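You operate a simulated robot arm through the tools that you are given. There is no shell and no other tool.

Carry out the task below with a simulated robot arm. There is one attempt and no reset: what you move stays moved.

Task
Brush the spilt tea off the bench into the deep drawer.
Fine: put the brush back and shut the drawer. Set down upright: brush. Where these are worked on the way, their far stop is far enough and under half their travel is too little: deep drawer.

Only the result counts: the job must be done as asked and must still hold three seconds after the hand-in. Knocking over, shifting, dropping, spilling or breaking anything else fails it.

Robot
A 7-joint arm with a two-finger parallel gripper, fixed in place. Base frame: the origin is at the foot of the arm, x ahead of it, y to its left, z up. Lengths are in mm, angles in degrees, forces in N, time in s.
With the tool pointing down near the work surface it reaches from about 380 to 800 mm from the base axis. Its first joint turns from -143.0 to 143.0 degrees. Payload 3 kg.
The tool frame sits at the grasp point between the pads (the TCP): z along the fingers, y along the line on which they close. The tips reach 30 mm beyond it. Largest opening 110 mm; finger width 20, thickness 10; the body of the gripper, 48 by 112 mm, starts 55 mm behind the TCP.
Orientation is that of the tool frame in the base frame, as a unit quaternion [x, y, z, w]. With the fingers straight down and closing along the base's y, the tool's x points along the base's -x, its y along +y and its z along -z.

Tools
- The arm moves only by the tool drive_tool. Its argument "motion" is a list of rows, each a list of 3 entries, a list of its own where there are three numbers: the turn, a rotation vector about the tool's x, y, z in degrees, then the shift along the tool's x, y, z in mm, then the gripper command, from -1 (fully open) to 1 (shut), values between in proportion. In form: [[[rx, ry, rz], [tx, ty, tz], hand], ...]. A call has 1 to 20 rows; each row shifts and turns the commanded pose from where the row before left it, along the tool's axes as they then stand. Each row takes 0.2 s and may step no farther than 50 mm and 8.6 degrees from the row before; otherwise, or with a gripper value out of range, the whole call is refused. A pose out of reach is approached as far as the arm can. The call stops where the force on the tool passes 50 N (or 10 N more than at its start, if that is more) or the arm is blocked; 0.2 s more then pass. Each finger travels about 153 mm/s and halts on what it meets, pressing with about 41 N; the grip force reading is that of the motor and also rises with nothing between the fingers. The clock runs only during rows and for 0.2 s after the last one: add rows that do not move to give the fingers time. The reply holds the time, the measured pose of the TCP, the force on the tool along the base axes, the opening and the grip force, in the units named above and with some noise, with the torque about the TCP (base axes, N m) and any sound that the robot's microphone picked up, and new pictures: "show" is both (left out), scene, wrist or none.
- Cameras (640 x 400 px; columns grow to the right, rows downward): "scene" is fixed at [50.9, -501.9, 1488.7]; the picture's right is [0.55, -0.84, 0.00], its down [-0.49, -0.32, -0.81] and it looks along [0.68, 0.45, -0.58] (base axes); focal length 351 px, centre (320, 200). "wrist" rides on the gripper at [72, 17, -104] in the tool frame; the picture's right is [-0.23, 0.97, 0.00], its down [-0.76, -0.18, -0.62] and it looks along [-0.61, -0.14, 0.78] (tool axes); focal length 222 px, centre (320, 200). There is no depth. A picture from a camera that has moved, and an enlarged one, comes with that camera's place and axes in the base frame and with its lens. The place of the scene camera against the robot may be out by one fixed shift of up to 25 mm in any direction.
- raise_lower(by): slides the trunk up (or, below 0, down) by that many mm; the arm rides with it, the base frame stays. It gives what a move gives, with no picture.
- inspect(camera, box): a new picture of the part [left, top, right, bottom] of that camera's present view, enlarged. The clock stands still meanwhile.
- hand_in(): hands the job in; it is judged then, once.

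Nothing tells you positions but the pictures and the camera data. Unless the task says otherwise, let go and move clear before handing in.

The tools are called after ">>>" as a command line: name --argument value ..., lists and objects as JSON in quotes. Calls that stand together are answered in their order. drive_tool: Moves the arm, as the interface text tells. Its arguments: {"type":"object","properties":{"motion":{"type":"array"},"show":{"type":"string","enum":["both","scene","wrist","none"]}},"required":["motion"]} The other tools are called the same way: raise_lower (by) slides the trunk up or down; inspect (camera, box) takes an enlarged picture of a part of a camera's view; hand_in () hands the job in.

At the start:

```text
time: 0.0
position: [563.5, 280.7, 1083.4]
tool_rot: [-0.001, 1.0, 0.0, 0.0]
force: [-0.7, -0.3, -0.1]
wrist_torque: [0.01, 0.03, 0.03]
width: 110.3
grasp_force: 0.1
trunk travel left (down, up): [-400.0, 90.0]
```

scene: 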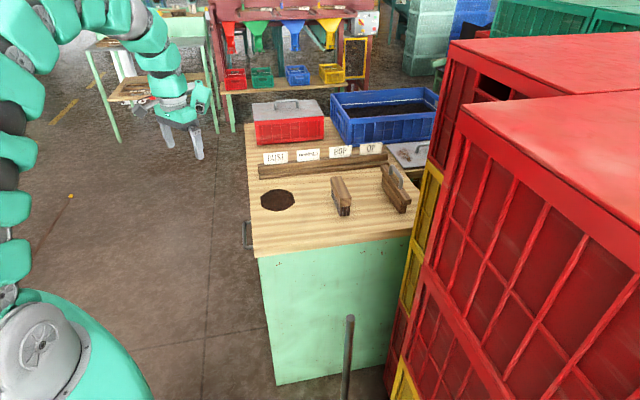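
wrist: 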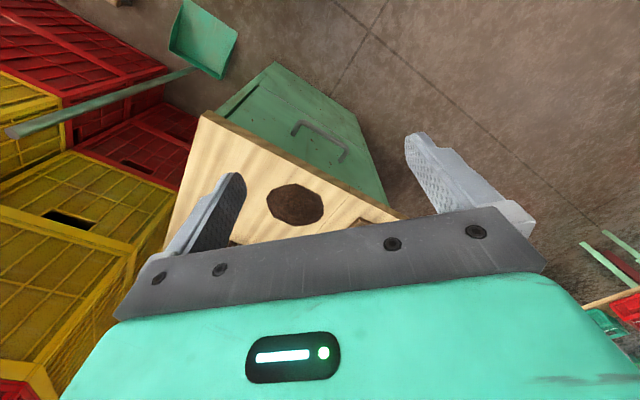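

I see a wooden bench on a green cabinet with a dark tea patch, two brush-like objects, a row of labels, and a handle on the cabinet's near side (a drawer front facing the robot). I'll take enlarged views first to work out positions.

>>> inspect --camera "scene" --box '[230, 80, 450, 220]'

>>> inspect --camera "scene" --box '[220, 180, 440, 390]'

>>> inspect --camera "wrist" --box '[150, 40, 450, 260]'

```text
2.86 times, centred on (340, 150) of scene
camera zoom: at [50.9, -501.9, 1488.7], right [0.55, -0.84, 0.0], down [-0.49, -0.32, -0.81], along [0.68, 0.45, -0.58], focal length 1003 px, centre (263, 343)
```

zoom: 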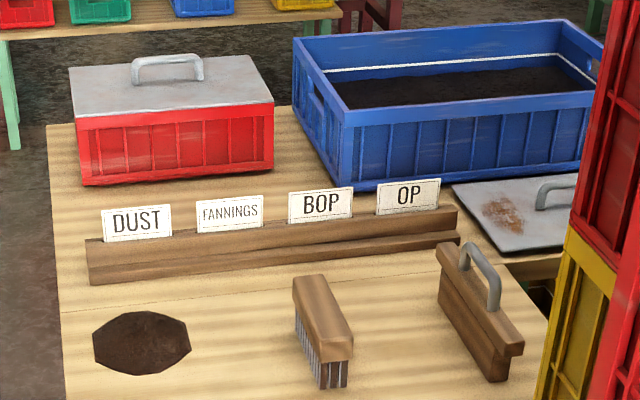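

```text
1.90 times, centred on (330, 285) of scene
camera zoom: at [50.9, -501.9, 1488.7], right [0.55, -0.84, 0.0], down [-0.49, -0.32, -0.81], along [0.68, 0.45, -0.58], focal length 669 px, centre (301, 38)
```

zoom: 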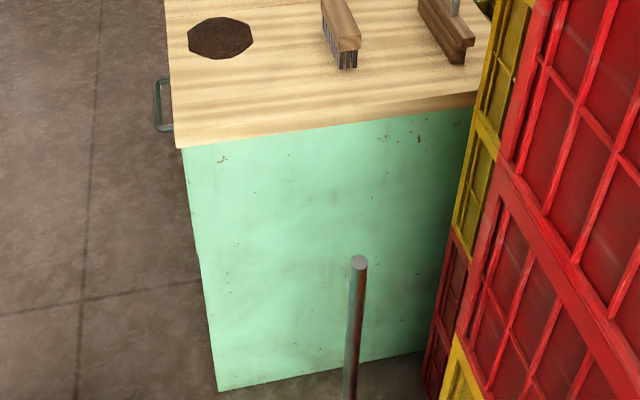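

```text
1.82 times, centred on (300, 150) of wrist
camera zoom: at [491.7, 296.9, 1187.5], right [0.23, 0.97, 0.0], down [0.76, -0.18, 0.62], along [0.61, -0.14, -0.78], focal length 404 px, centre (356, 291)
```

zoom: 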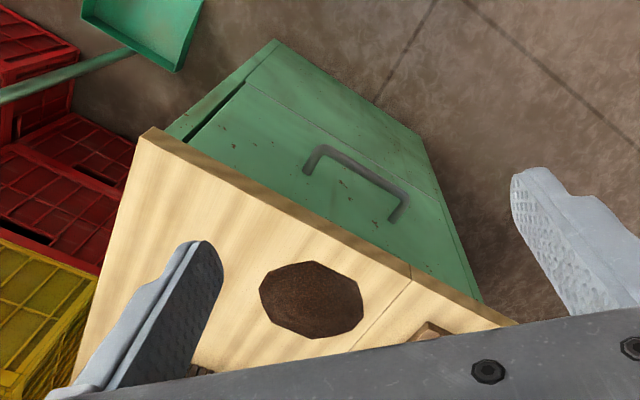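

The bench appears rotated about 45° with its near corner around (550, 60, 790); the drawer face with the handle faces (-x,+y), and the tea sits roughly 100 mm from that edge. I'll move the wrist camera back and toward the bench for stereo views.

>>> drive_tool --motion '[[[0, 0, 0], [17, -32, -6], -1], [[0, 0, 0], [17, -32, -6], -1], [[0, 0, 0], [17, -32, -6], -1], [[0, 0, 0], [17, -32, -6], -1], [[0, 0, 0], [17, -32, -6], -1], [[0, 0, 0], [17, -32, -6], -1], [[0, 0, 0], [17, -32, -6], -1], [[0, 0, 0], [0, 0, 0], -1]]' --show "both"

```text
time: 1.8
position: [446.4, 56.2, 1123.8]
tool_rot: [-0.001, 1.0, -0.001, 0.0]
force: [0.5, 1.0, 0.5]
wrist_torque: [-0.03, -0.05, 0.01]
width: 110.2
grasp_force: 0.1
trunk travel left (down, up): [-400.0, 90.0]
camera wrist: at [372.9, 72.6, 1229.3], right [0.23, 0.97, 0.0], down [0.76, -0.18, 0.62], along [0.61, -0.14, -0.78], focal length 222 px, centre (320, 200)
```

scene: 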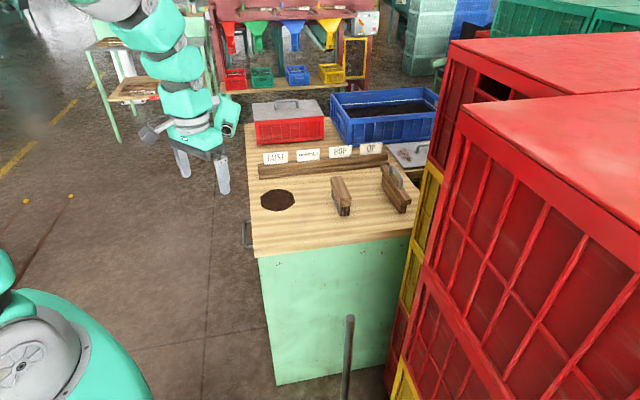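
wrist: 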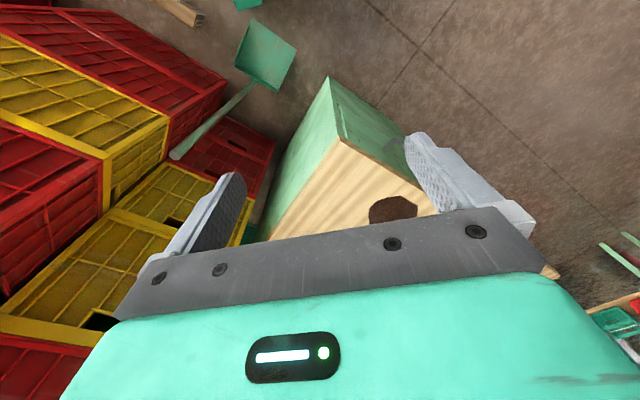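

The gripper blocks the lower half of the wrist view, so I'll go out above the bench to see the tea, brush and drawer edge from overhead.

>>> drive_tool --motion '[[[0, 0, 0], [-42, -9, -8], -1], [[0, 0, 0], [-42, -9, -8], -1], [[0, 0, 0], [-42, -9, -8], -1], [[0, 0, 0], [-42, -9, -8], -1], [[0, 0, 0], [-42, -9, -8], -1], [[0, 0, 0], [-42, -9, -8], -1], [[0, 0, 0], [0, 0, 0], -1]]' --show "wrist"

```text
time: 3.4
position: [699.1, 2.5, 1174.0]
tool_rot: [-0.001, 1.0, 0.0, 0.0]
force: [0.1, -0.1, -0.3]
wrist_torque: [0.02, 0.05, 0.01]
width: 109.9
grasp_force: 0.1
trunk travel left (down, up): [-400.0, 90.0]
camera wrist: at [625.5, 18.5, 1278.5], right [0.23, 0.97, 0.0], down [0.76, -0.18, 0.62], along [0.61, -0.14, -0.78], focal length 222 px, centre (320, 200)
```

wrist: 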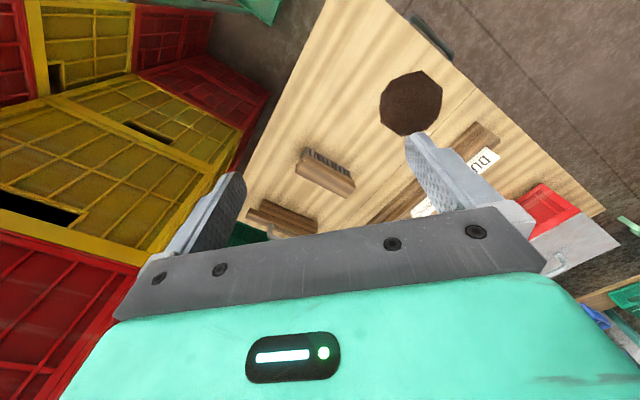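

The tea is about (792, 170, 800) and the bench's drawer-side edge runs at 45° through about (622, 126). I'll zoom in on the brush, the handle and the other items from here.

>>> inspect --camera "wrist" --box '[230, 120, 390, 240]'

>>> inspect --camera "wrist" --box '[340, 0, 500, 110]'

>>> inspect --camera "scene" --box '[310, 150, 430, 230]'

>>> inspect --camera "scene" --box '[230, 170, 330, 270]'

```text
3.33 times, centred on (310, 180) of wrist
camera zoom: at [625.5, 18.5, 1278.5], right [0.23, 0.97, 0.0], down [0.76, -0.18, 0.62], along [0.61, -0.14, -0.78], focal length 740 px, centre (353, 267)
```

zoom: 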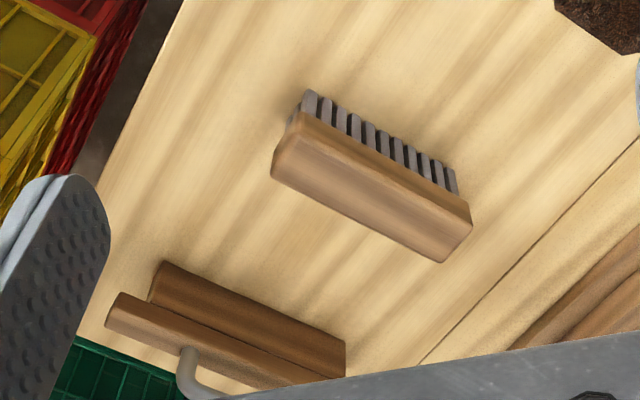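

```text
3.64 times, centred on (420, 55) of wrist
camera zoom: at [625.5, 18.5, 1278.5], right [0.23, 0.97, 0.0], down [0.76, -0.18, 0.62], along [0.61, -0.14, -0.78], focal length 808 px, centre (-44, 727)
```

zoom: 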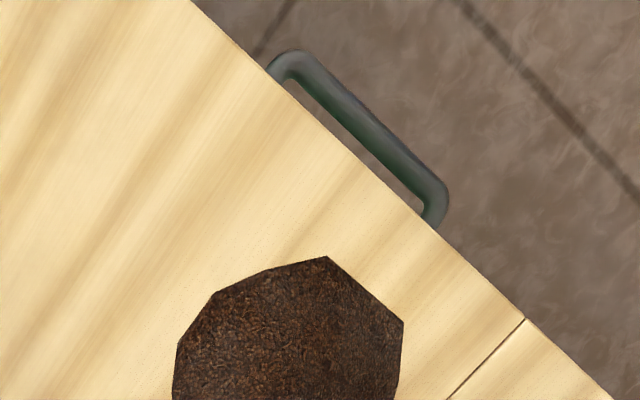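

```text
5.00 times, centred on (370, 190) of scene
camera zoom: at [50.9, -501.9, 1488.7], right [0.55, -0.84, 0.0], down [-0.49, -0.32, -0.81], along [0.68, 0.45, -0.58], focal length 1756 px, centre (70, 250)
```

zoom: 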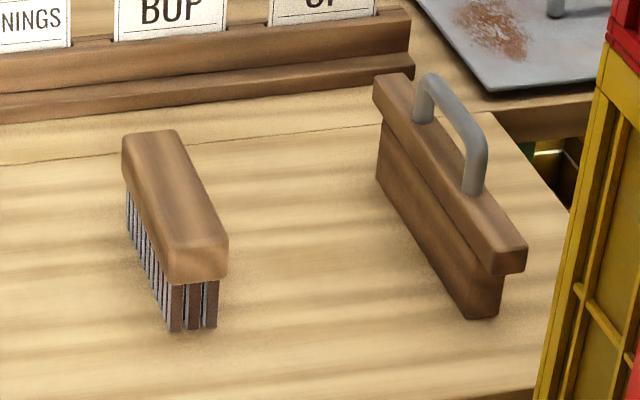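

```text
4.00 times, centred on (280, 220) of scene
camera zoom: at [50.9, -501.9, 1488.7], right [0.55, -0.84, 0.0], down [-0.49, -0.32, -0.81], along [0.68, 0.45, -0.58], focal length 1404 px, centre (480, 120)
```

zoom: 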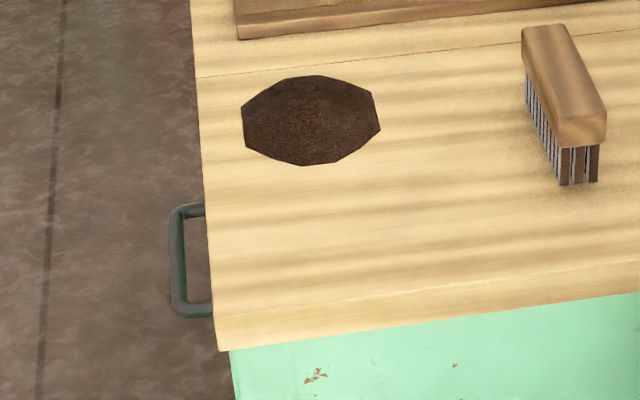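

The brush lies near (898, -32) with its long axis at 45°, parallel to the drawer edge; the handle bar is centred near (708, 255, 666). I'll test how far out the arm reaches with the tool down, which also gives a second view of the brush.

>>> drive_tool --motion '[[[0, 0, 0], [-40, -4, 0], -1], [[0, 0, 0], [-40, -4, 0], -1], [[0, 0, 0], [-40, -4, 0], -1], [[0, 0, 0], [-40, -4, 0], -1], [[0, 0, 0], [-40, -4, 0], -1], [[0, 0, 0], [0, 0, 0], -1]]' --show "both"

```text
time: 4.8
position: [756.1, -1.7, 1161.3]
tool_rot: [-0.001, 1.0, 0.0, 0.0]
force: [0.1, 0.1, 0.5]
wrist_torque: [0.02, -0.02, 0.03]
width: 109.8
grasp_force: 0.1
out of reach, approached as far as the arm can: row 2, 3, 4, 5
trunk travel left (down, up): [-400.0, 90.0]
camera wrist: at [682.4, 14.3, 1265.9], right [0.23, 0.97, 0.0], down [0.76, -0.18, 0.62], along [0.61, -0.14, -0.78], focal length 222 px, centre (320, 200)
```

scene: 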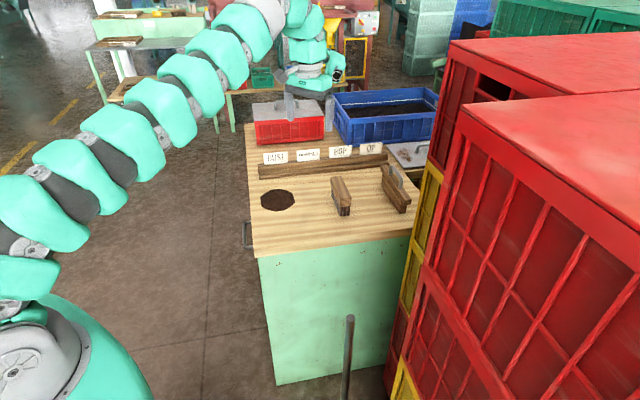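
wrist: 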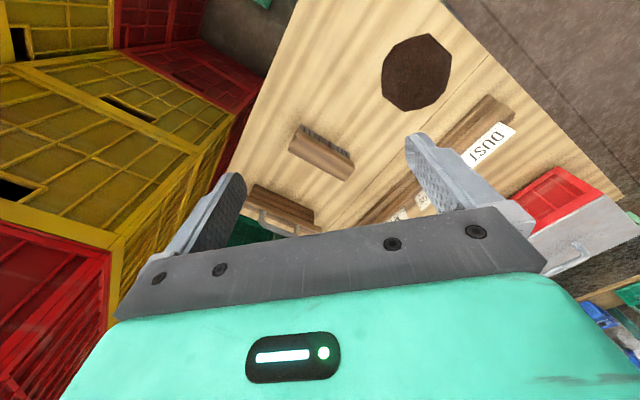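

With the tool straight down the arm stops at about 756 mm here, so I'll have to tilt the tool to reach the brush. I'll zoom this second view to triangulate the brush and the crates.

>>> inspect --camera "wrist" --box '[230, 100, 390, 240]'

>>> inspect --camera "wrist" --box '[0, 0, 280, 200]'

>>> inspect --camera "wrist" --box '[370, 20, 640, 260]'

>>> inspect --camera "scene" --box '[0, 0, 400, 260]'

```text
2.86 times, centred on (310, 170) of wrist
camera zoom: at [682.4, 14.3, 1265.9], right [0.23, 0.97, 0.0], down [0.76, -0.18, 0.62], along [0.61, -0.14, -0.78], focal length 635 px, centre (349, 286)
```

zoom: 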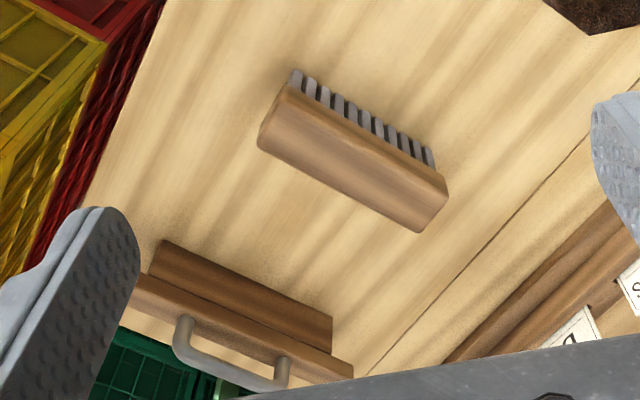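

```text
2.00 times, centred on (140, 100) of wrist
camera zoom: at [682.4, 14.3, 1265.9], right [0.23, 0.97, 0.0], down [0.76, -0.18, 0.62], along [0.61, -0.14, -0.78], focal length 444 px, centre (680, 400)
```

zoom: 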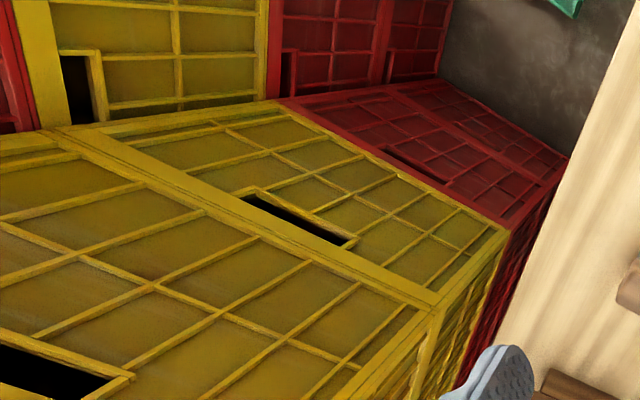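

```text
1.67 times, centred on (505, 140) of wrist
camera zoom: at [682.4, 14.3, 1265.9], right [0.23, 0.97, 0.0], down [0.76, -0.18, 0.62], along [0.61, -0.14, -0.78], focal length 370 px, centre (12, 300)
```

zoom: 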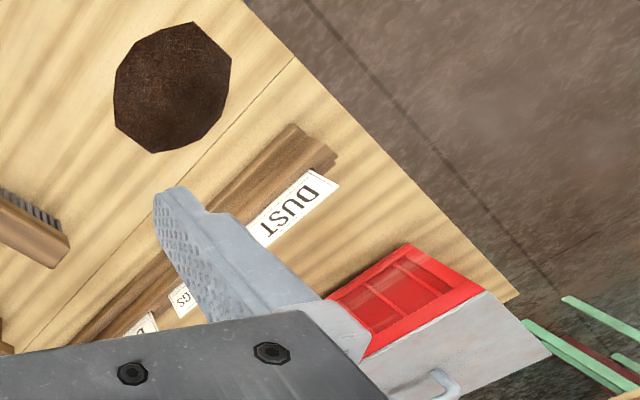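

```text
1.54 times, centred on (200, 130) of scene
camera zoom: at [50.9, -501.9, 1488.7], right [0.55, -0.84, 0.0], down [-0.49, -0.32, -0.81], along [0.68, 0.45, -0.58], focal length 540 px, centre (505, 308)
```

zoom: 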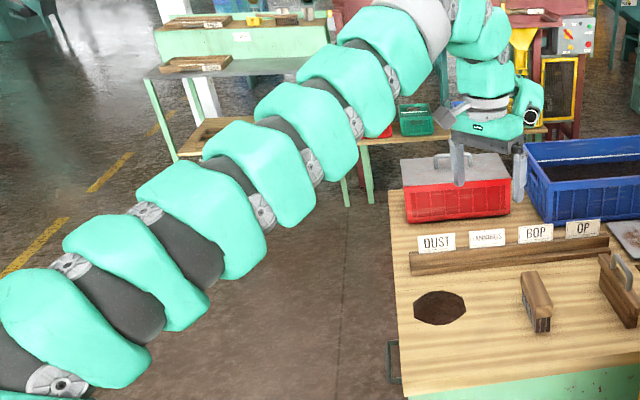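

The bench is at 45°: the drawer edge follows y ≈ x − 496 with its top at z ≈ 800, the handle bar centre is near (708, 255, 666), and the brush centre is near e=608, s=-648 in bench axes. I'll back off and check how the commanded pose behaves after being out of reach.

>>> drive_tool --motion '[[[0, 0, 0], [40, 20, 0], -1], [[0, 0, 0], [40, 20, 0], -1], [[0, 0, 0], [0, 0, 0], -1]]' --show "none"

```text
time: 5.6
position: [676.0, 42.3, 1162.1]
tool_rot: [0.0, 1.0, 0.0, 0.0]
force: [-1.9, -0.4, 2.0]
wrist_torque: [-0.01, -0.05, 0.01]
width: 109.9
grasp_force: 0.1
trunk travel left (down, up): [-400.0, 90.0]
```

The commanded pose resets to the reached pose. Next I'll go to the open side of the drawer, yaw 45° to line up with the bench and tilt the fingers toward the drawer face.

>>> drive_tool --motion '[[[0, 0, 0], [7, 37.5, 20], -0.3], [[0, 0, 0], [7, 37.5, 20], -0.3], [[0, 0, 0], [7, 37.5, 20], -0.3], [[0, 0, 0], [7, 37.5, 20], -0.3], [[0, 0, 0], [7, 37.5, 20], -0.3], [[0, 0, 0], [7, 37.5, 20], -0.3], [[0, 0, 0], [7, 37.5, 20], -0.3], [[0, 0, 0], [7, 37.5, 20], -0.3], [[0, 0, -7.5], [0, 0, 0], -0.3], [[0, 0, -7.5], [0, 0, 0], -0.3], [[0, 0, -7.5], [0, 0, 0], -0.3], [[0, 0, -7.5], [0, 0, 0], -0.3], [[0, 0, -7.5], [0, 0, 0], -0.3], [[0, 0, -7.5], [0, 0, 0], -0.3], [[7, 0, 0], [0, 0, 0], -0.3], [[7, 0, 0], [0, 0, 0], -0.3], [[7, 0, 0], [0, 0, 0], -0.3], [[7, 0, 0], [0, 0, 0], -0.3], [[7, 0, 0], [0, 0, 0], -0.3]]' --show "both"

```text
time: 9.6
position: [620.0, 341.7, 1003.4]
tool_rot: [-0.366, 0.881, -0.278, 0.115]
force: [-0.4, -0.8, 0.3]
wrist_torque: [0.03, 0.01, 0.01]
width: 71.2
grasp_force: 0.0
trunk travel left (down, up): [-400.0, 90.0]
camera wrist: at [516.4, 340.7, 1079.0], right [-0.4, 0.72, -0.56], down [0.39, 0.69, 0.61], along [0.83, 0.03, -0.56], focal length 222 px, centre (320, 200)
```

scene: 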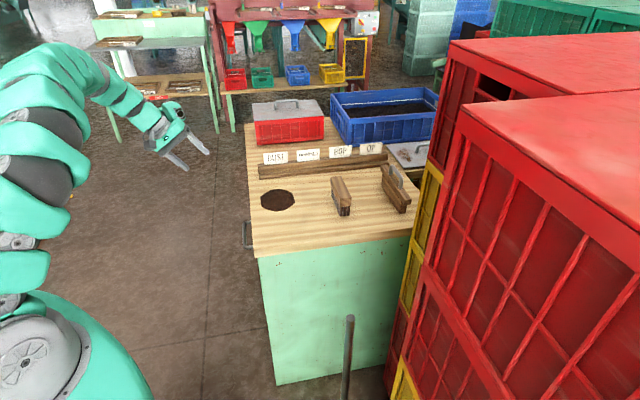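
wrist: 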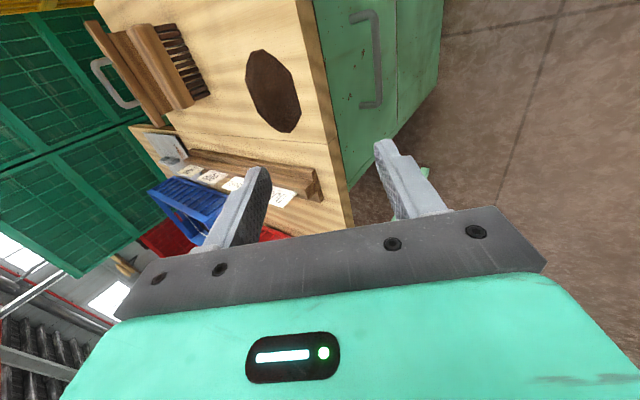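

The orientation came out as intended and the drawer front and handle are in clear view. I'll zoom in to refine the handle position.

>>> inspect --camera "wrist" --box '[290, 0, 460, 130]'

>>> inspect --camera "wrist" --box '[80, 0, 330, 200]'

```text
3.08 times, centred on (375, 65) of wrist
camera zoom: at [516.4, 340.7, 1079.0], right [-0.4, 0.72, -0.56], down [0.39, 0.69, 0.61], along [0.83, 0.03, -0.56], focal length 684 px, centre (151, 615)
```

zoom: 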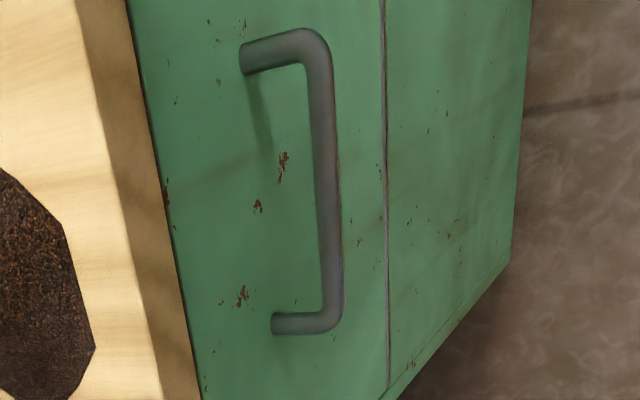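

```text
2.00 times, centred on (205, 100) of wrist
camera zoom: at [516.4, 340.7, 1079.0], right [-0.4, 0.72, -0.56], down [0.39, 0.69, 0.61], along [0.83, 0.03, -0.56], focal length 444 px, centre (550, 400)
```

zoom: 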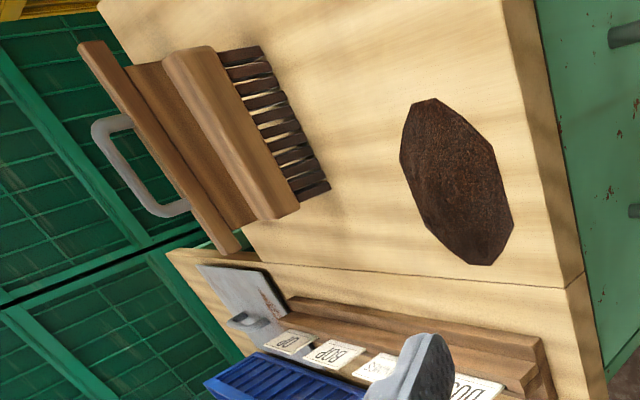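

The refined handle bar runs at s ≈ -319 (about 41 mm off the drawer face), z ≈ 658, with its centre at e ≈ 684. I'll go to a pre-grasp point about 110 mm back from the bar and recheck.

>>> drive_tool --motion '[[[0, 0, 0], [-0.7, 16.4, 40.2], 0.1], [[0, 0, 0], [-0.7, 16.4, 40.2], 0.1], [[0, 0, 0], [-0.7, 16.4, 40.2], 0.1], [[0, 0, 0], [-0.7, 16.4, 40.2], 0.1], [[0, 0, 0], [-0.7, 16.4, 40.2], 0.1], [[0, 0, 0], [-0.7, 16.4, 40.2], 0.1], [[0, 0, 0], [0, 0, 0], 0.1]]' --show "both"

>>> inspect --camera "wrist" --box '[240, 0, 480, 220]'

```text
time: 11.2
position: [662.2, 302.6, 747.5]
tool_rot: [-0.366, 0.881, -0.278, 0.115]
force: [0.2, -0.5, -0.4]
wrist_torque: [-0.03, 0.02, 0.04]
width: 49.6
grasp_force: 0.2
trunk travel left (down, up): [-400.0, 90.0]
camera wrist: at [559.1, 301.5, 823.9], right [-0.4, 0.72, -0.56], down [0.39, 0.69, 0.61], along [0.83, 0.03, -0.56], focal length 222 px, centre (320, 200)
```

scene: 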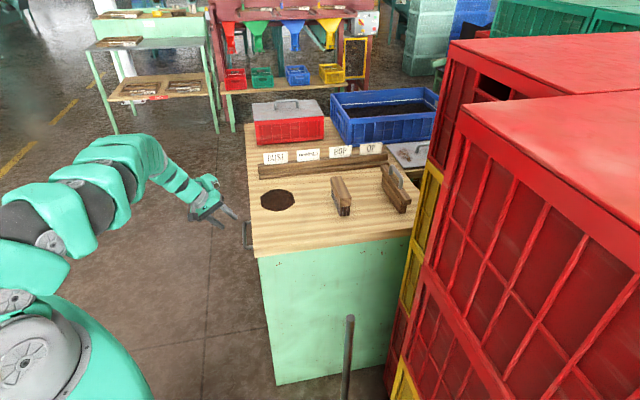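
wrist: 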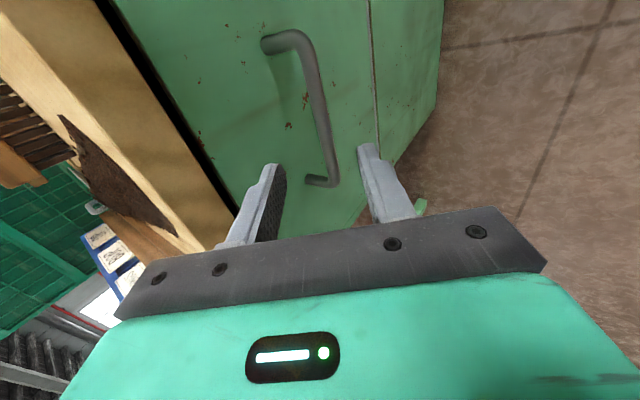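

```text
1.82 times, centred on (360, 110) of wrist
camera zoom: at [559.1, 301.5, 823.9], right [-0.4, 0.72, -0.56], down [0.39, 0.69, 0.61], along [0.83, 0.03, -0.56], focal length 404 px, centre (247, 364)
```

zoom: 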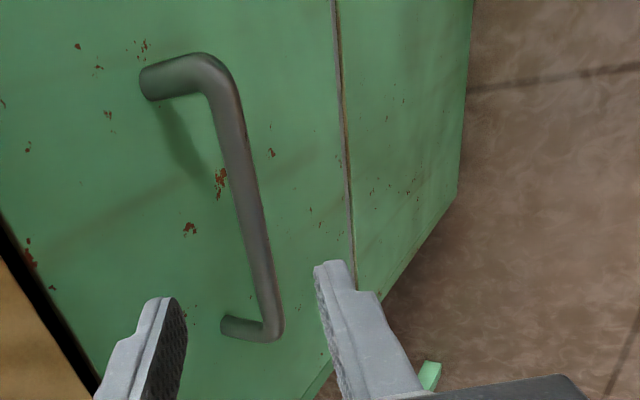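

The bar lies within 2 mm of my approach line, about 105 mm ahead. I'll advance 92 mm with a ~42 mm opening and close on the bar.

>>> drive_tool --motion '[[[0, 0, 0], [0, -0.5, 23], 0.24], [[0, 0, 0], [0, -0.5, 23], 0.24], [[0, 0, 0], [0, -0.5, 23], 0.24], [[0, 0, 0], [0, 0, 23], 0.24], [[0, 0, 0], [0, 0, 0], 0.24]]' --show "both"

>>> inspect --camera "wrist" --box '[200, 60, 440, 240]'

```text
time: 12.4
position: [701.2, 265.7, 674.0]
tool_rot: [-0.366, 0.881, -0.278, 0.114]
force: [-0.4, -0.1, 0.9]
wrist_torque: [0.01, 0.04, -0.05]
width: 41.8
grasp_force: 0.0
trunk travel left (down, up): [-400.0, 90.0]
camera wrist: at [598.3, 264.4, 749.8], right [-0.4, 0.72, -0.56], down [0.39, 0.69, 0.61], along [0.83, 0.03, -0.56], focal length 222 px, centre (320, 200)
```

scene: 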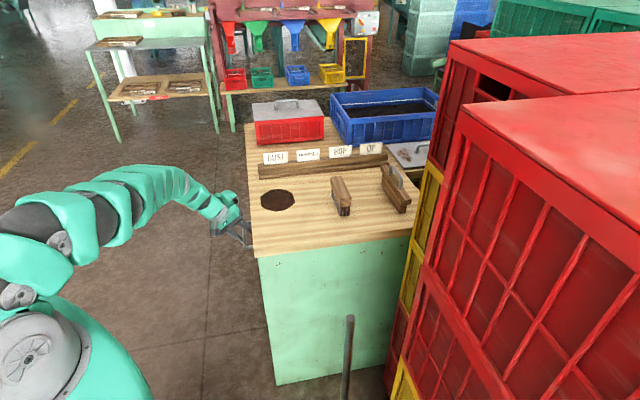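
wrist: 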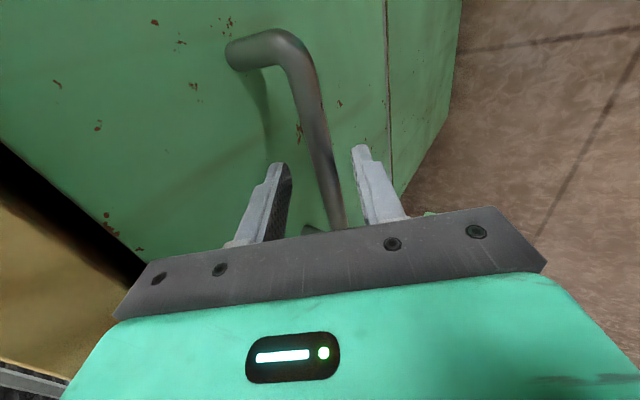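

```text
2.22 times, centred on (320, 150) of wrist
camera zoom: at [598.3, 264.4, 749.8], right [-0.4, 0.72, -0.56], down [0.39, 0.69, 0.61], along [0.83, 0.03, -0.56], focal length 494 px, centre (320, 311)
```

zoom: 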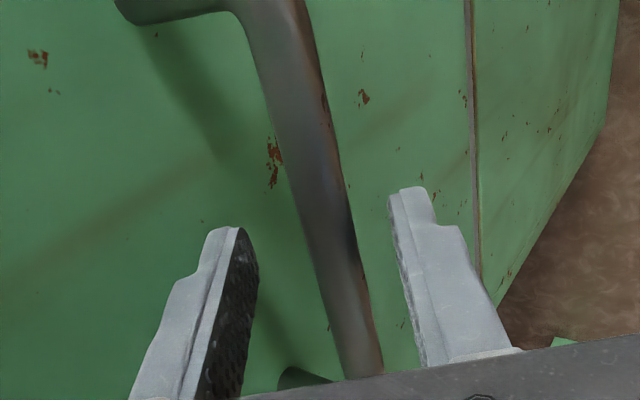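

The bar sits between the two fingers. Closing the gripper on it.

>>> drive_tool --motion '[[[0, 0, 0], [0, 0, 0], 1], [[0, 0, 0], [0, 0, 0], 1], [[0, 0, 0], [0, 0, 0], 1]]' --show "wrist"

```text
time: 13.2
position: [699.0, 267.2, 671.7]
tool_rot: [-0.368, 0.88, -0.276, 0.114]
force: [-24.0, 15.4, -24.0]
wrist_torque: [0.9, -0.15, 0.2]
width: 14.1
grasp_force: 45.6
trunk travel left (down, up): [-400.0, 90.0]
camera wrist: at [596.1, 266.6, 747.9], right [-0.41, 0.72, -0.56], down [0.39, 0.69, 0.61], along [0.83, 0.03, -0.56], focal length 222 px, centre (320, 200)
```

wrist: 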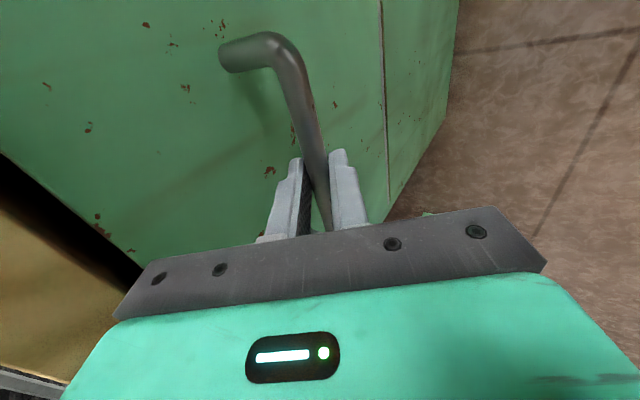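

Gripped the bar (14 mm wide). I'll ease off the small side load and pull the drawer straight out along s.

>>> drive_tool --motion '[[[0, 0, 0], [0, 3.5, 0], 1], [[0, 0, 0], [0, 8.2, -5.7], 1], [[0, 0, 0], [0, 12.3, -8.6], 1], [[0, 0, 0], [0, 16.4, -11.5], 1], [[0, 0, 0], [0, 16.4, -11.5], 1], [[0, 0, 0], [0, 16.4, -11.5], 1]]' --show "both"

```text
time: 14.6
position: [640.4, 326.2, 672.1]
tool_rot: [-0.366, 0.881, -0.277, 0.114]
force: [-10.7, -5.5, -24.5]
wrist_torque: [-0.31, 0.53, -0.44]
width: 13.6
grasp_force: 44.7
trunk travel left (down, up): [-400.0, 90.0]
camera wrist: at [536.3, 326.3, 747.9], right [-0.41, 0.72, -0.56], down [0.39, 0.69, 0.61], along [0.83, 0.03, -0.56], focal length 222 px, centre (320, 200)
```

scene: 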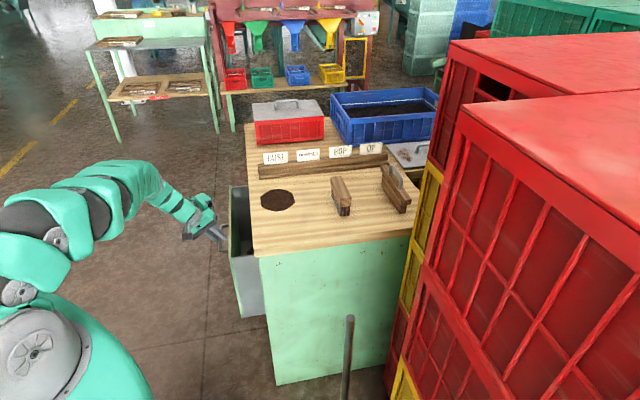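
wrist: 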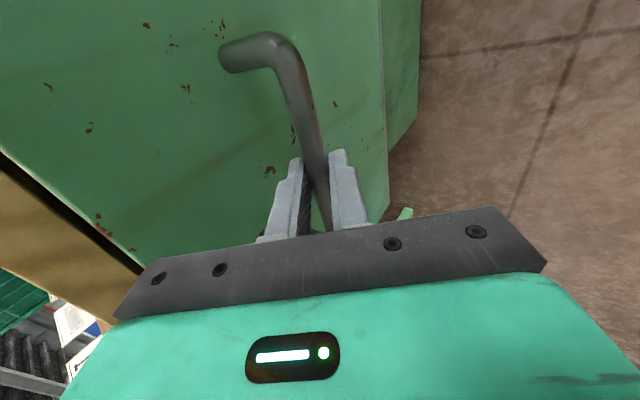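

The drawer is sliding out freely, about 84 mm so far. I'll keep pulling until it reaches its stop.

>>> drive_tool --motion '[[[0, 0, 0], [0, 17.5, -10], 1], [[0, 0, 0], [0, 16.4, -11.5], 1], [[0, 0, 0], [0, 16.4, -11.5], 1], [[0, 0, 0], [0, 16.4, -11.5], 1], [[0, 0, 0], [0, 16.4, -11.5], 1], [[0, 0, 0], [0, 16.4, -11.5], 1], [[0, 0, 0], [0, 16.4, -11.5], 1], [[0, 0, 0], [0, 16.4, -11.5], 1], [[0, 0, 0], [0, 16.4, -11.5], 1], [[0, 0, 0], [0, 16.4, -11.5], 1]]' --show "scene"

```text
time: 16.8
position: [496.4, 470.5, 672.1]
tool_rot: [-0.366, 0.881, -0.277, 0.116]
force: [-0.9, 4.6, 18.2]
wrist_torque: [-0.41, 0.08, -0.32]
width: 13.6
grasp_force: 45.0
trunk travel left (down, up): [-400.0, 90.0]
```

scene: 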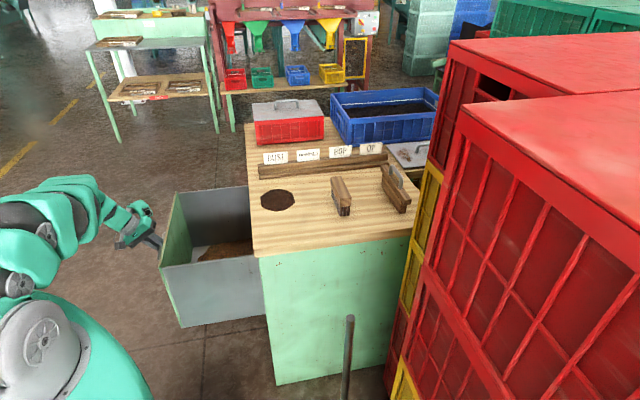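

The drawer is about 290 mm out and still moving. Continuing to find the far stop.

>>> drive_tool --motion '[[[0, 0, 0], [0, 15.4, -12.5], 1], [[0, 0, 0], [0, 12.3, -8.6], 1], [[0, 0, 0], [0, 12.3, -8.6], 1], [[0, 0, 0], [0, 12.3, -8.6], 1], [[0, 0, 0], [0, 12.3, -8.6], 1], [[0, 0, 0], [0, 12.3, -8.6], 1], [[0, 0, 0], [0, 12.3, -8.6], 1]]' --show "scene"

```text
time: 18.2
position: [444.3, 522.8, 673.5]
tool_rot: [-0.36, 0.881, -0.285, 0.114]
force: [10.8, -1.2, -10.9]
wrist_torque: [0.62, -0.63, 1.04]
width: 13.4
grasp_force: 44.8
trunk travel left (down, up): [-400.0, 90.0]
stopped in row 6: the force on the tool passed its limit at 65 N (the readings are from after the stop); the commanded pose is now the measured one
```

scene: 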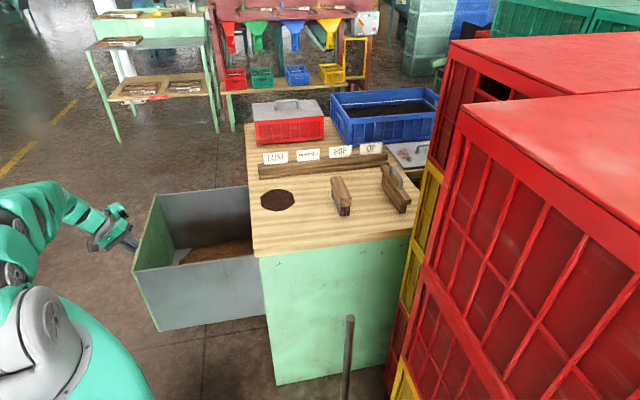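

The drawer hit its far stop after about 360 mm of travel. Releasing the handle and backing off along the approach line.

>>> drive_tool --motion '[[[0, 0, 0], [0, 0, 0], 0.4], [[0, 0, 0], [0, 0, 0], 0.25], [[0, 0, 0], [0, 0, 0], 0.25], [[0, 0, 0], [0, 0, -15], 0.25], [[0, 0, 0], [0, 0, -30], 0.25], [[0, 0, 0], [0, 0, -40], 0.1], [[0, 0, 0], [0, 0, -45], -0.1], [[0, 0, 0], [0, 0, -45], -0.1]]' --show "both"

```text
time: 20.0
position: [370.3, 597.5, 816.9]
tool_rot: [-0.36, 0.881, -0.285, 0.113]
force: [0.3, 0.5, -0.4]
wrist_torque: [-0.02, 0.03, -0.01]
width: 60.4
grasp_force: 0.1
trunk travel left (down, up): [-400.0, 90.0]
camera wrist: at [266.5, 598.3, 891.7], right [-0.39, 0.72, -0.57], down [0.39, 0.69, 0.61], along [0.83, 0.01, -0.56], focal length 222 px, centre (320, 200)
```

scene: 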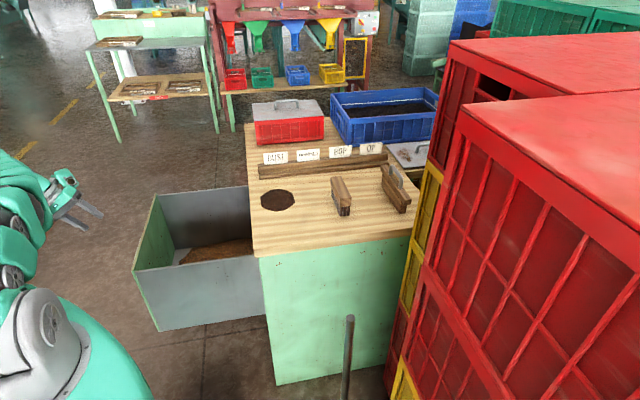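
wrist: 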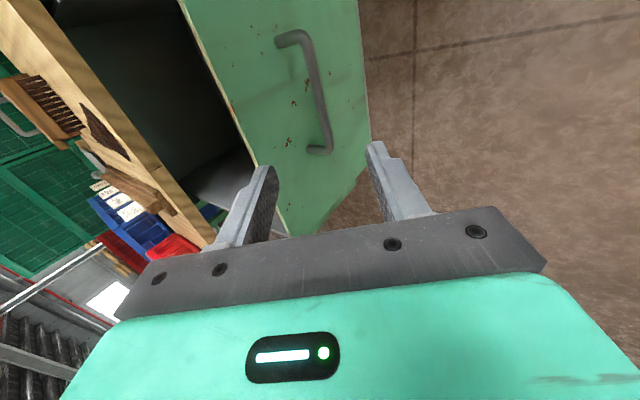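

The drawer is fully open and released. Now I'll bring the tool upright, rise, and travel across toward the brush.

>>> drive_tool --motion '[[[-7, 0, 0], [0, 0, 0], -0.1], [[-7, 0, 0], [0, 0, 0], -0.1], [[-7, 0, 0], [0, 0, 0], -0.1], [[-7, 0, 0], [0, 0, 0], -0.1], [[-7, 0, 0], [0, 0, 0], -0.1], [[0, 0, 0], [0, -10, -47], -0.1], [[0, 0, 0], [0, -10, -47], -0.1], [[0, 0, 0], [0, -10, -47], -0.1], [[0, 0, 0], [0, -10, -47], -0.1], [[0, 0, 0], [0, -10, -47], -0.1]]' --show "none"

>>> drive_tool --motion '[[[0, 0, 0], [15.3, -46.7, 0], -0.1], [[0, 0, 0], [15.3, -46.7, 0], -0.1], [[0, 0, 0], [15.3, -46.7, 0], -0.1], [[0, 0, 0], [15.3, -46.7, 0], -0.1], [[0, 0, 0], [15.3, -46.7, 0], -0.1], [[0, 0, 0], [15.3, -46.7, 0], -0.1], [[0, 0, 0], [15.3, -46.7, 0], -0.1], [[0, 0, 0], [15.3, -46.7, 0], -0.1], [[0, 0, 0], [15.3, -46.7, 0], -0.1], [[0, 0, 0], [15.3, -46.7, 0], -0.1], [[0, 0, 0], [15.3, -46.7, 0], -0.1], [[0, 0, 0], [15.3, -46.7, 0], -0.1]]' --show "both"

```text
time: 22.2
position: [405.8, 563.6, 1049.5]
tool_rot: [-0.378, 0.926, -0.008, -0.001]
force: [-0.8, 0.4, -1.1]
wrist_torque: [-0.01, -0.02, 0.01]
width: 60.3
grasp_force: 0.0
trunk travel left (down, up): [-400.0, 90.0]
```

```text
time: 24.8
position: [666.8, 34.1, 1057.8]
tool_rot: [-0.378, 0.926, -0.007, 0.0]
force: [-0.6, -0.2, 1.3]
wrist_torque: [-0.03, 0.02, 0.01]
width: 60.4
grasp_force: 0.1
trunk travel left (down, up): [-400.0, 90.0]
camera wrist: at [602.2, -4.8, 1162.2], right [-0.52, 0.85, -0.01], down [0.66, 0.41, 0.62], along [0.54, 0.31, -0.78], focal length 222 px, centre (320, 200)
```

scene: 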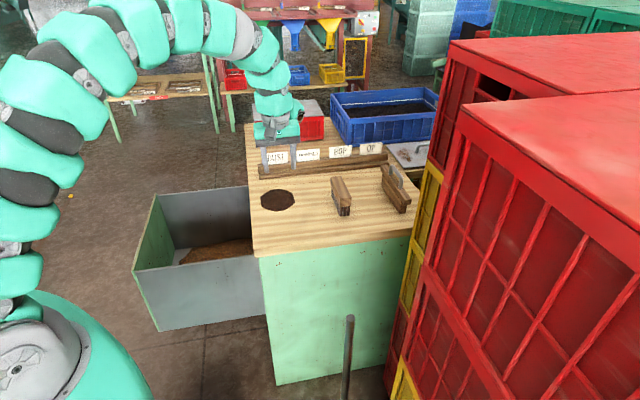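
wrist: 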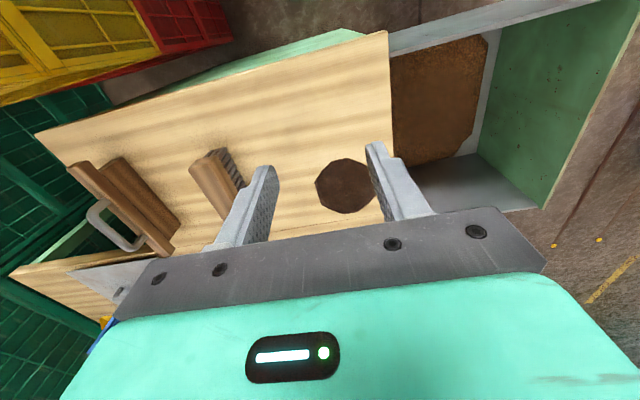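

Good view of the open drawer, tea and brush. I'll zoom on the brush and the tea for accurate positions.

>>> inspect --camera "wrist" --box '[60, 120, 280, 260]'

>>> inspect --camera "wrist" --box '[290, 20, 640, 230]'

>>> inspect --camera "scene" --box '[120, 150, 320, 340]'

```text
2.86 times, centred on (170, 190) of wrist
camera zoom: at [602.2, -4.8, 1162.2], right [-0.52, 0.85, -0.01], down [0.66, 0.41, 0.62], along [0.54, 0.31, -0.78], focal length 635 px, centre (749, 229)
```

zoom: 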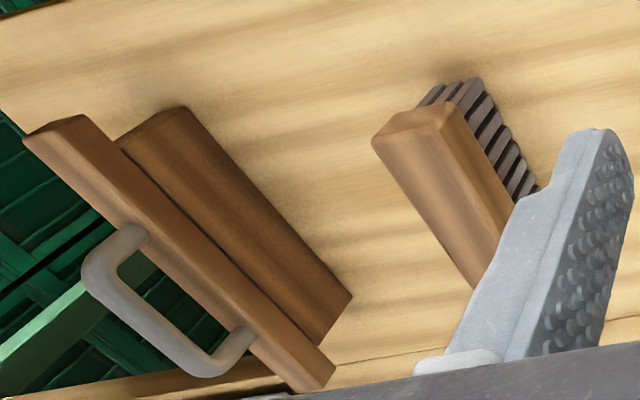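

```text
1.83 times, centred on (465, 125) of wrist
camera zoom: at [602.2, -4.8, 1162.2], right [-0.52, 0.85, -0.01], down [0.66, 0.41, 0.62], along [0.54, 0.31, -0.78], focal length 406 px, centre (55, 337)
```

zoom: 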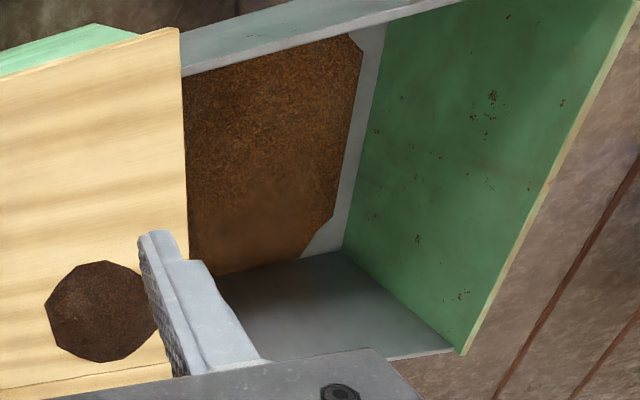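

```text
2.11 times, centred on (220, 245) of scene
camera zoom: at [50.9, -501.9, 1488.7], right [0.55, -0.84, 0.0], down [-0.49, -0.32, -0.81], along [0.68, 0.45, -0.58], focal length 739 px, centre (530, 105)
```

zoom: 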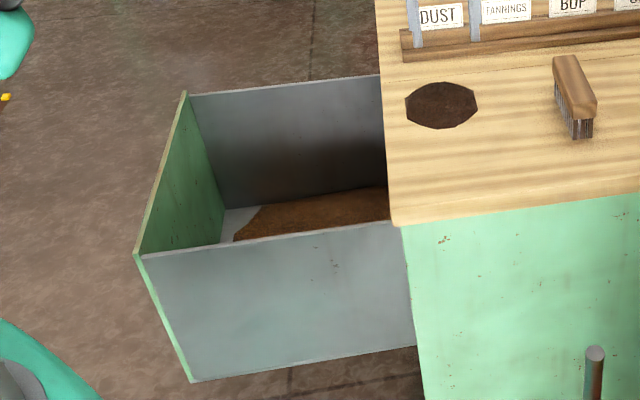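

The brush centre is about e=609, s=-653, with its top at z≈867 and the block ~40 mm wide. I'll tilt the tool 55° about its closing axis so the pads stay parallel to the brush sides, and move to a point above it.

>>> drive_tool --motion '[[[-0.7, 0, -0.6], [0, 0, 0], -0.6], [[0, -7.9, 0], [0, 0, 0], -0.6], [[0, -7.9, 0], [0, 0, 0], -0.6], [[0, -7.9, 0], [0, 0, 0], -0.6], [[0, -7.9, 0], [0, 0, 0], -0.6], [[0, -7.9, 0], [0, 0, 0], -0.6], [[0, -7.9, 0], [0, 0, 0], -0.6], [[0, -7.6, 0], [0, 0, 0], -0.6], [[0, 0, 0], [0, 0, 0], -0.6]]' --show "both"

```text
time: 26.8
position: [665.4, 34.8, 1059.8]
tool_rot: [-0.34, 0.82, 0.175, 0.425]
force: [-0.1, -0.5, -0.2]
wrist_torque: [0.02, 0.0, 0.01]
width: 88.2
grasp_force: 0.0
trunk travel left (down, up): [-400.0, 90.0]
camera wrist: at [563.7, -43.5, 1060.2], right [-0.6, 0.78, 0.19], down [0.08, -0.17, 0.98], along [0.8, 0.6, 0.05], focal length 222 px, centre (320, 200)
```

scene: 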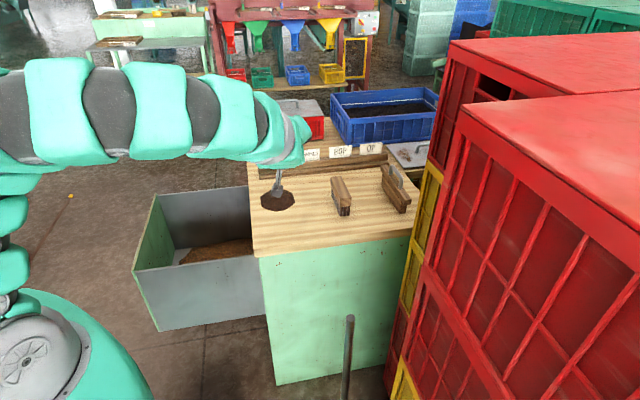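
wrist: 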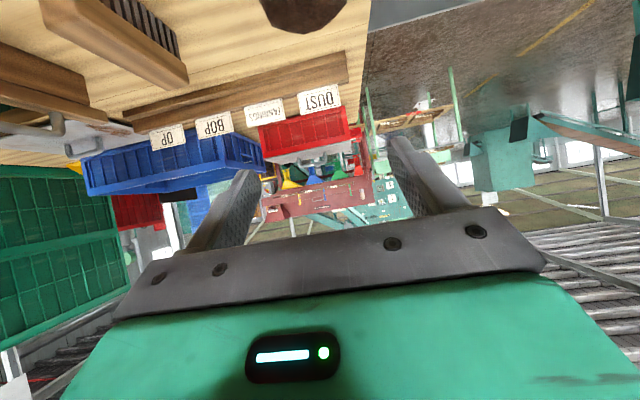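

The tilt works and the brush is visible at the upper left of the wrist view. Moving to about 100 mm above the brush.

>>> drive_tool --motion '[[[0, 0, 0], [3.7, -34.5, 20.8], -0.6], [[0, 0, 0], [3.7, -34.5, 20.8], -0.6], [[0, 0, 0], [3.7, -34.5, 20.8], -0.6], [[0, 0, 0], [3.7, -34.5, 20.8], -0.6], [[0, 0, 0], [3.7, -34.5, 20.8], -0.6], [[0, 0, 0], [3.7, -34.5, 20.8], -0.6], [[0, 0, 0], [0, 0, 0], -0.6]]' --show "both"

```text
time: 28.4
position: [875.6, -50.1, 967.9]
tool_rot: [-0.339, 0.82, 0.176, 0.425]
force: [0.0, -0.9, 0.1]
wrist_torque: [0.01, 0.01, 0.0]
width: 88.0
grasp_force: 0.1
trunk travel left (down, up): [-400.0, 90.0]
camera wrist: at [773.9, -127.8, 970.0], right [-0.6, 0.78, 0.19], down [0.08, -0.18, 0.98], along [0.8, 0.6, 0.04], focal length 222 px, centre (320, 200)
```

scene: 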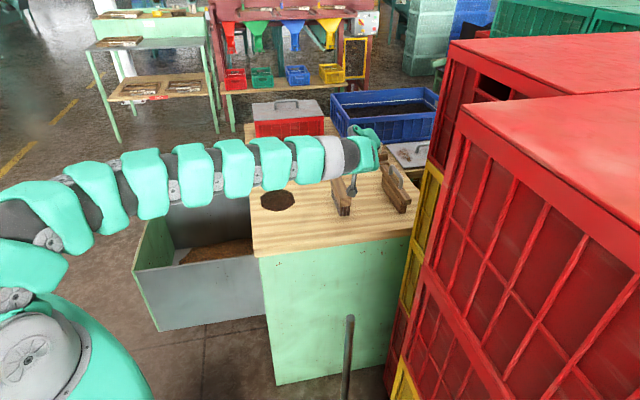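
wrist: 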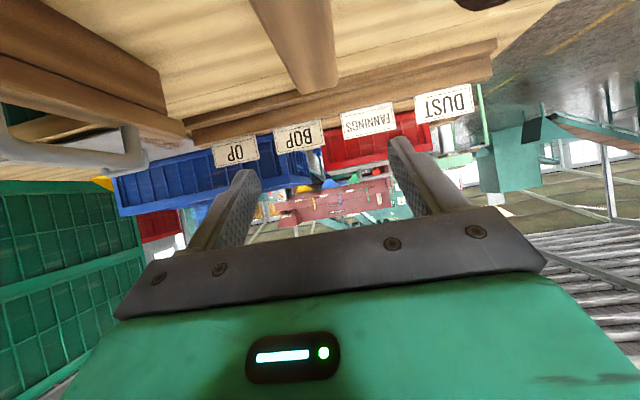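

The brush projects where I expected, centred between the fingers. Descending vertically so the pads flank the wooden block.

>>> drive_tool --motion '[[[0, 0, 0], [18.8, 0.3, 13.2], -0.6], [[0, 0, 0], [18.8, 0.3, 13.2], -0.6], [[0, 0, 0], [18.8, 0.3, 13.2], -0.6], [[0, 0, 0], [18.8, 0.3, 13.2], -0.6], [[0, 0, 0], [18.8, 0.3, 13.2], -0.6], [[0, 0, 0], [0, 0, 0], -0.6]]' --show "both"

>>> inspect --camera "scene" --box '[310, 140, 430, 230]'

```text
time: 29.8
position: [872.9, -47.2, 854.1]
tool_rot: [-0.341, 0.82, 0.177, 0.425]
force: [0.3, -0.2, -0.5]
wrist_torque: [0.01, -0.03, -0.04]
width: 87.9
grasp_force: 0.0
trunk travel left (down, up): [-400.0, 90.0]
camera wrist: at [771.2, -125.9, 855.3], right [-0.6, 0.78, 0.19], down [0.08, -0.18, 0.98], along [0.8, 0.6, 0.04], focal length 222 px, centre (320, 200)
```

scene: 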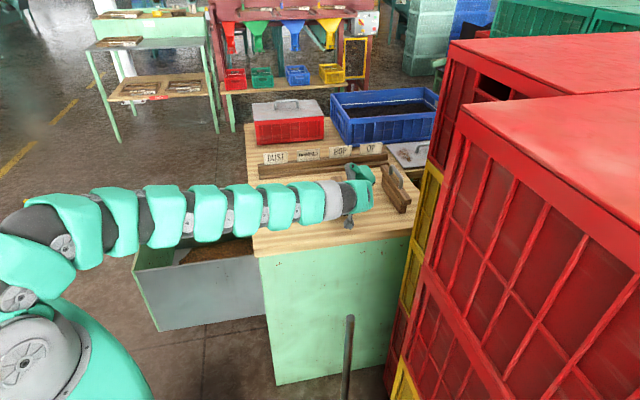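
wrist: 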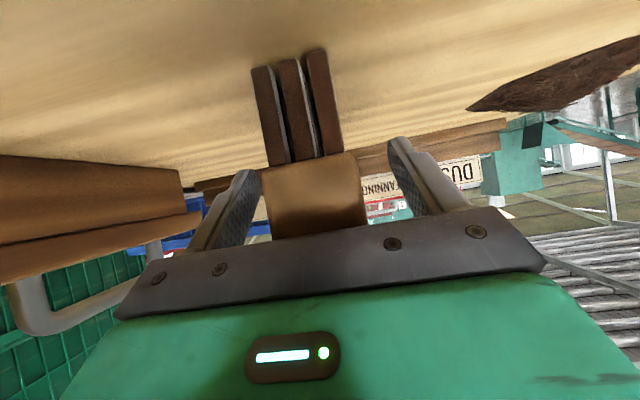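

```text
4.44 times, centred on (370, 185) of scene
camera zoom: at [50.9, -501.9, 1488.7], right [0.55, -0.84, 0.0], down [-0.49, -0.32, -0.81], along [0.68, 0.45, -0.58], focal length 1560 px, centre (98, 267)
```

zoom: 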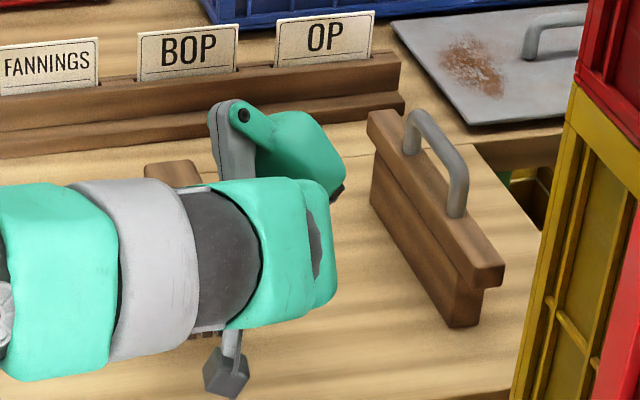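

The brush block sits centred between the fingers with the bristles on the bench. Closing the gripper.

>>> drive_tool --motion '[[[0, 0, 0], [0, 0, 0], -0.2], [[0, 0, 0], [0, 0, 0], 0.2], [[0, 0, 0], [0, 0, 0], 0.4], [[0, 0, 0], [0, 0, 0], 1], [[0, 0, 0], [0, 0, 0], 1]]' --show "wrist"

```text
time: 31.0
position: [872.6, -46.8, 854.6]
tool_rot: [-0.34, 0.821, 0.176, 0.424]
force: [-0.1, 0.9, 0.4]
wrist_torque: [0.06, -0.04, 0.01]
width: 39.8
grasp_force: 40.9
trunk travel left (down, up): [-400.0, 90.0]
camera wrist: at [771.0, -125.9, 855.2], right [-0.6, 0.78, 0.19], down [0.08, -0.17, 0.98], along [0.8, 0.6, 0.04], focal length 222 px, centre (320, 200)
```

wrist: 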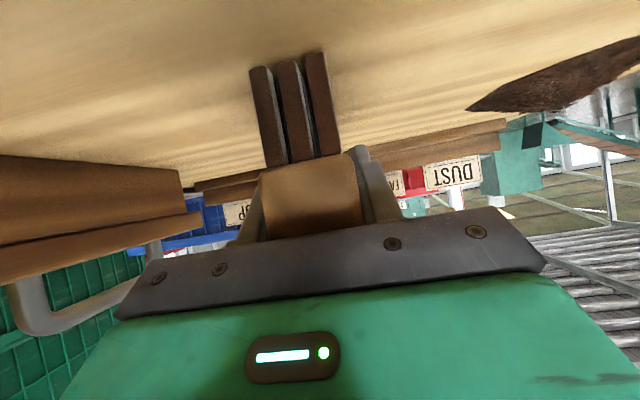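

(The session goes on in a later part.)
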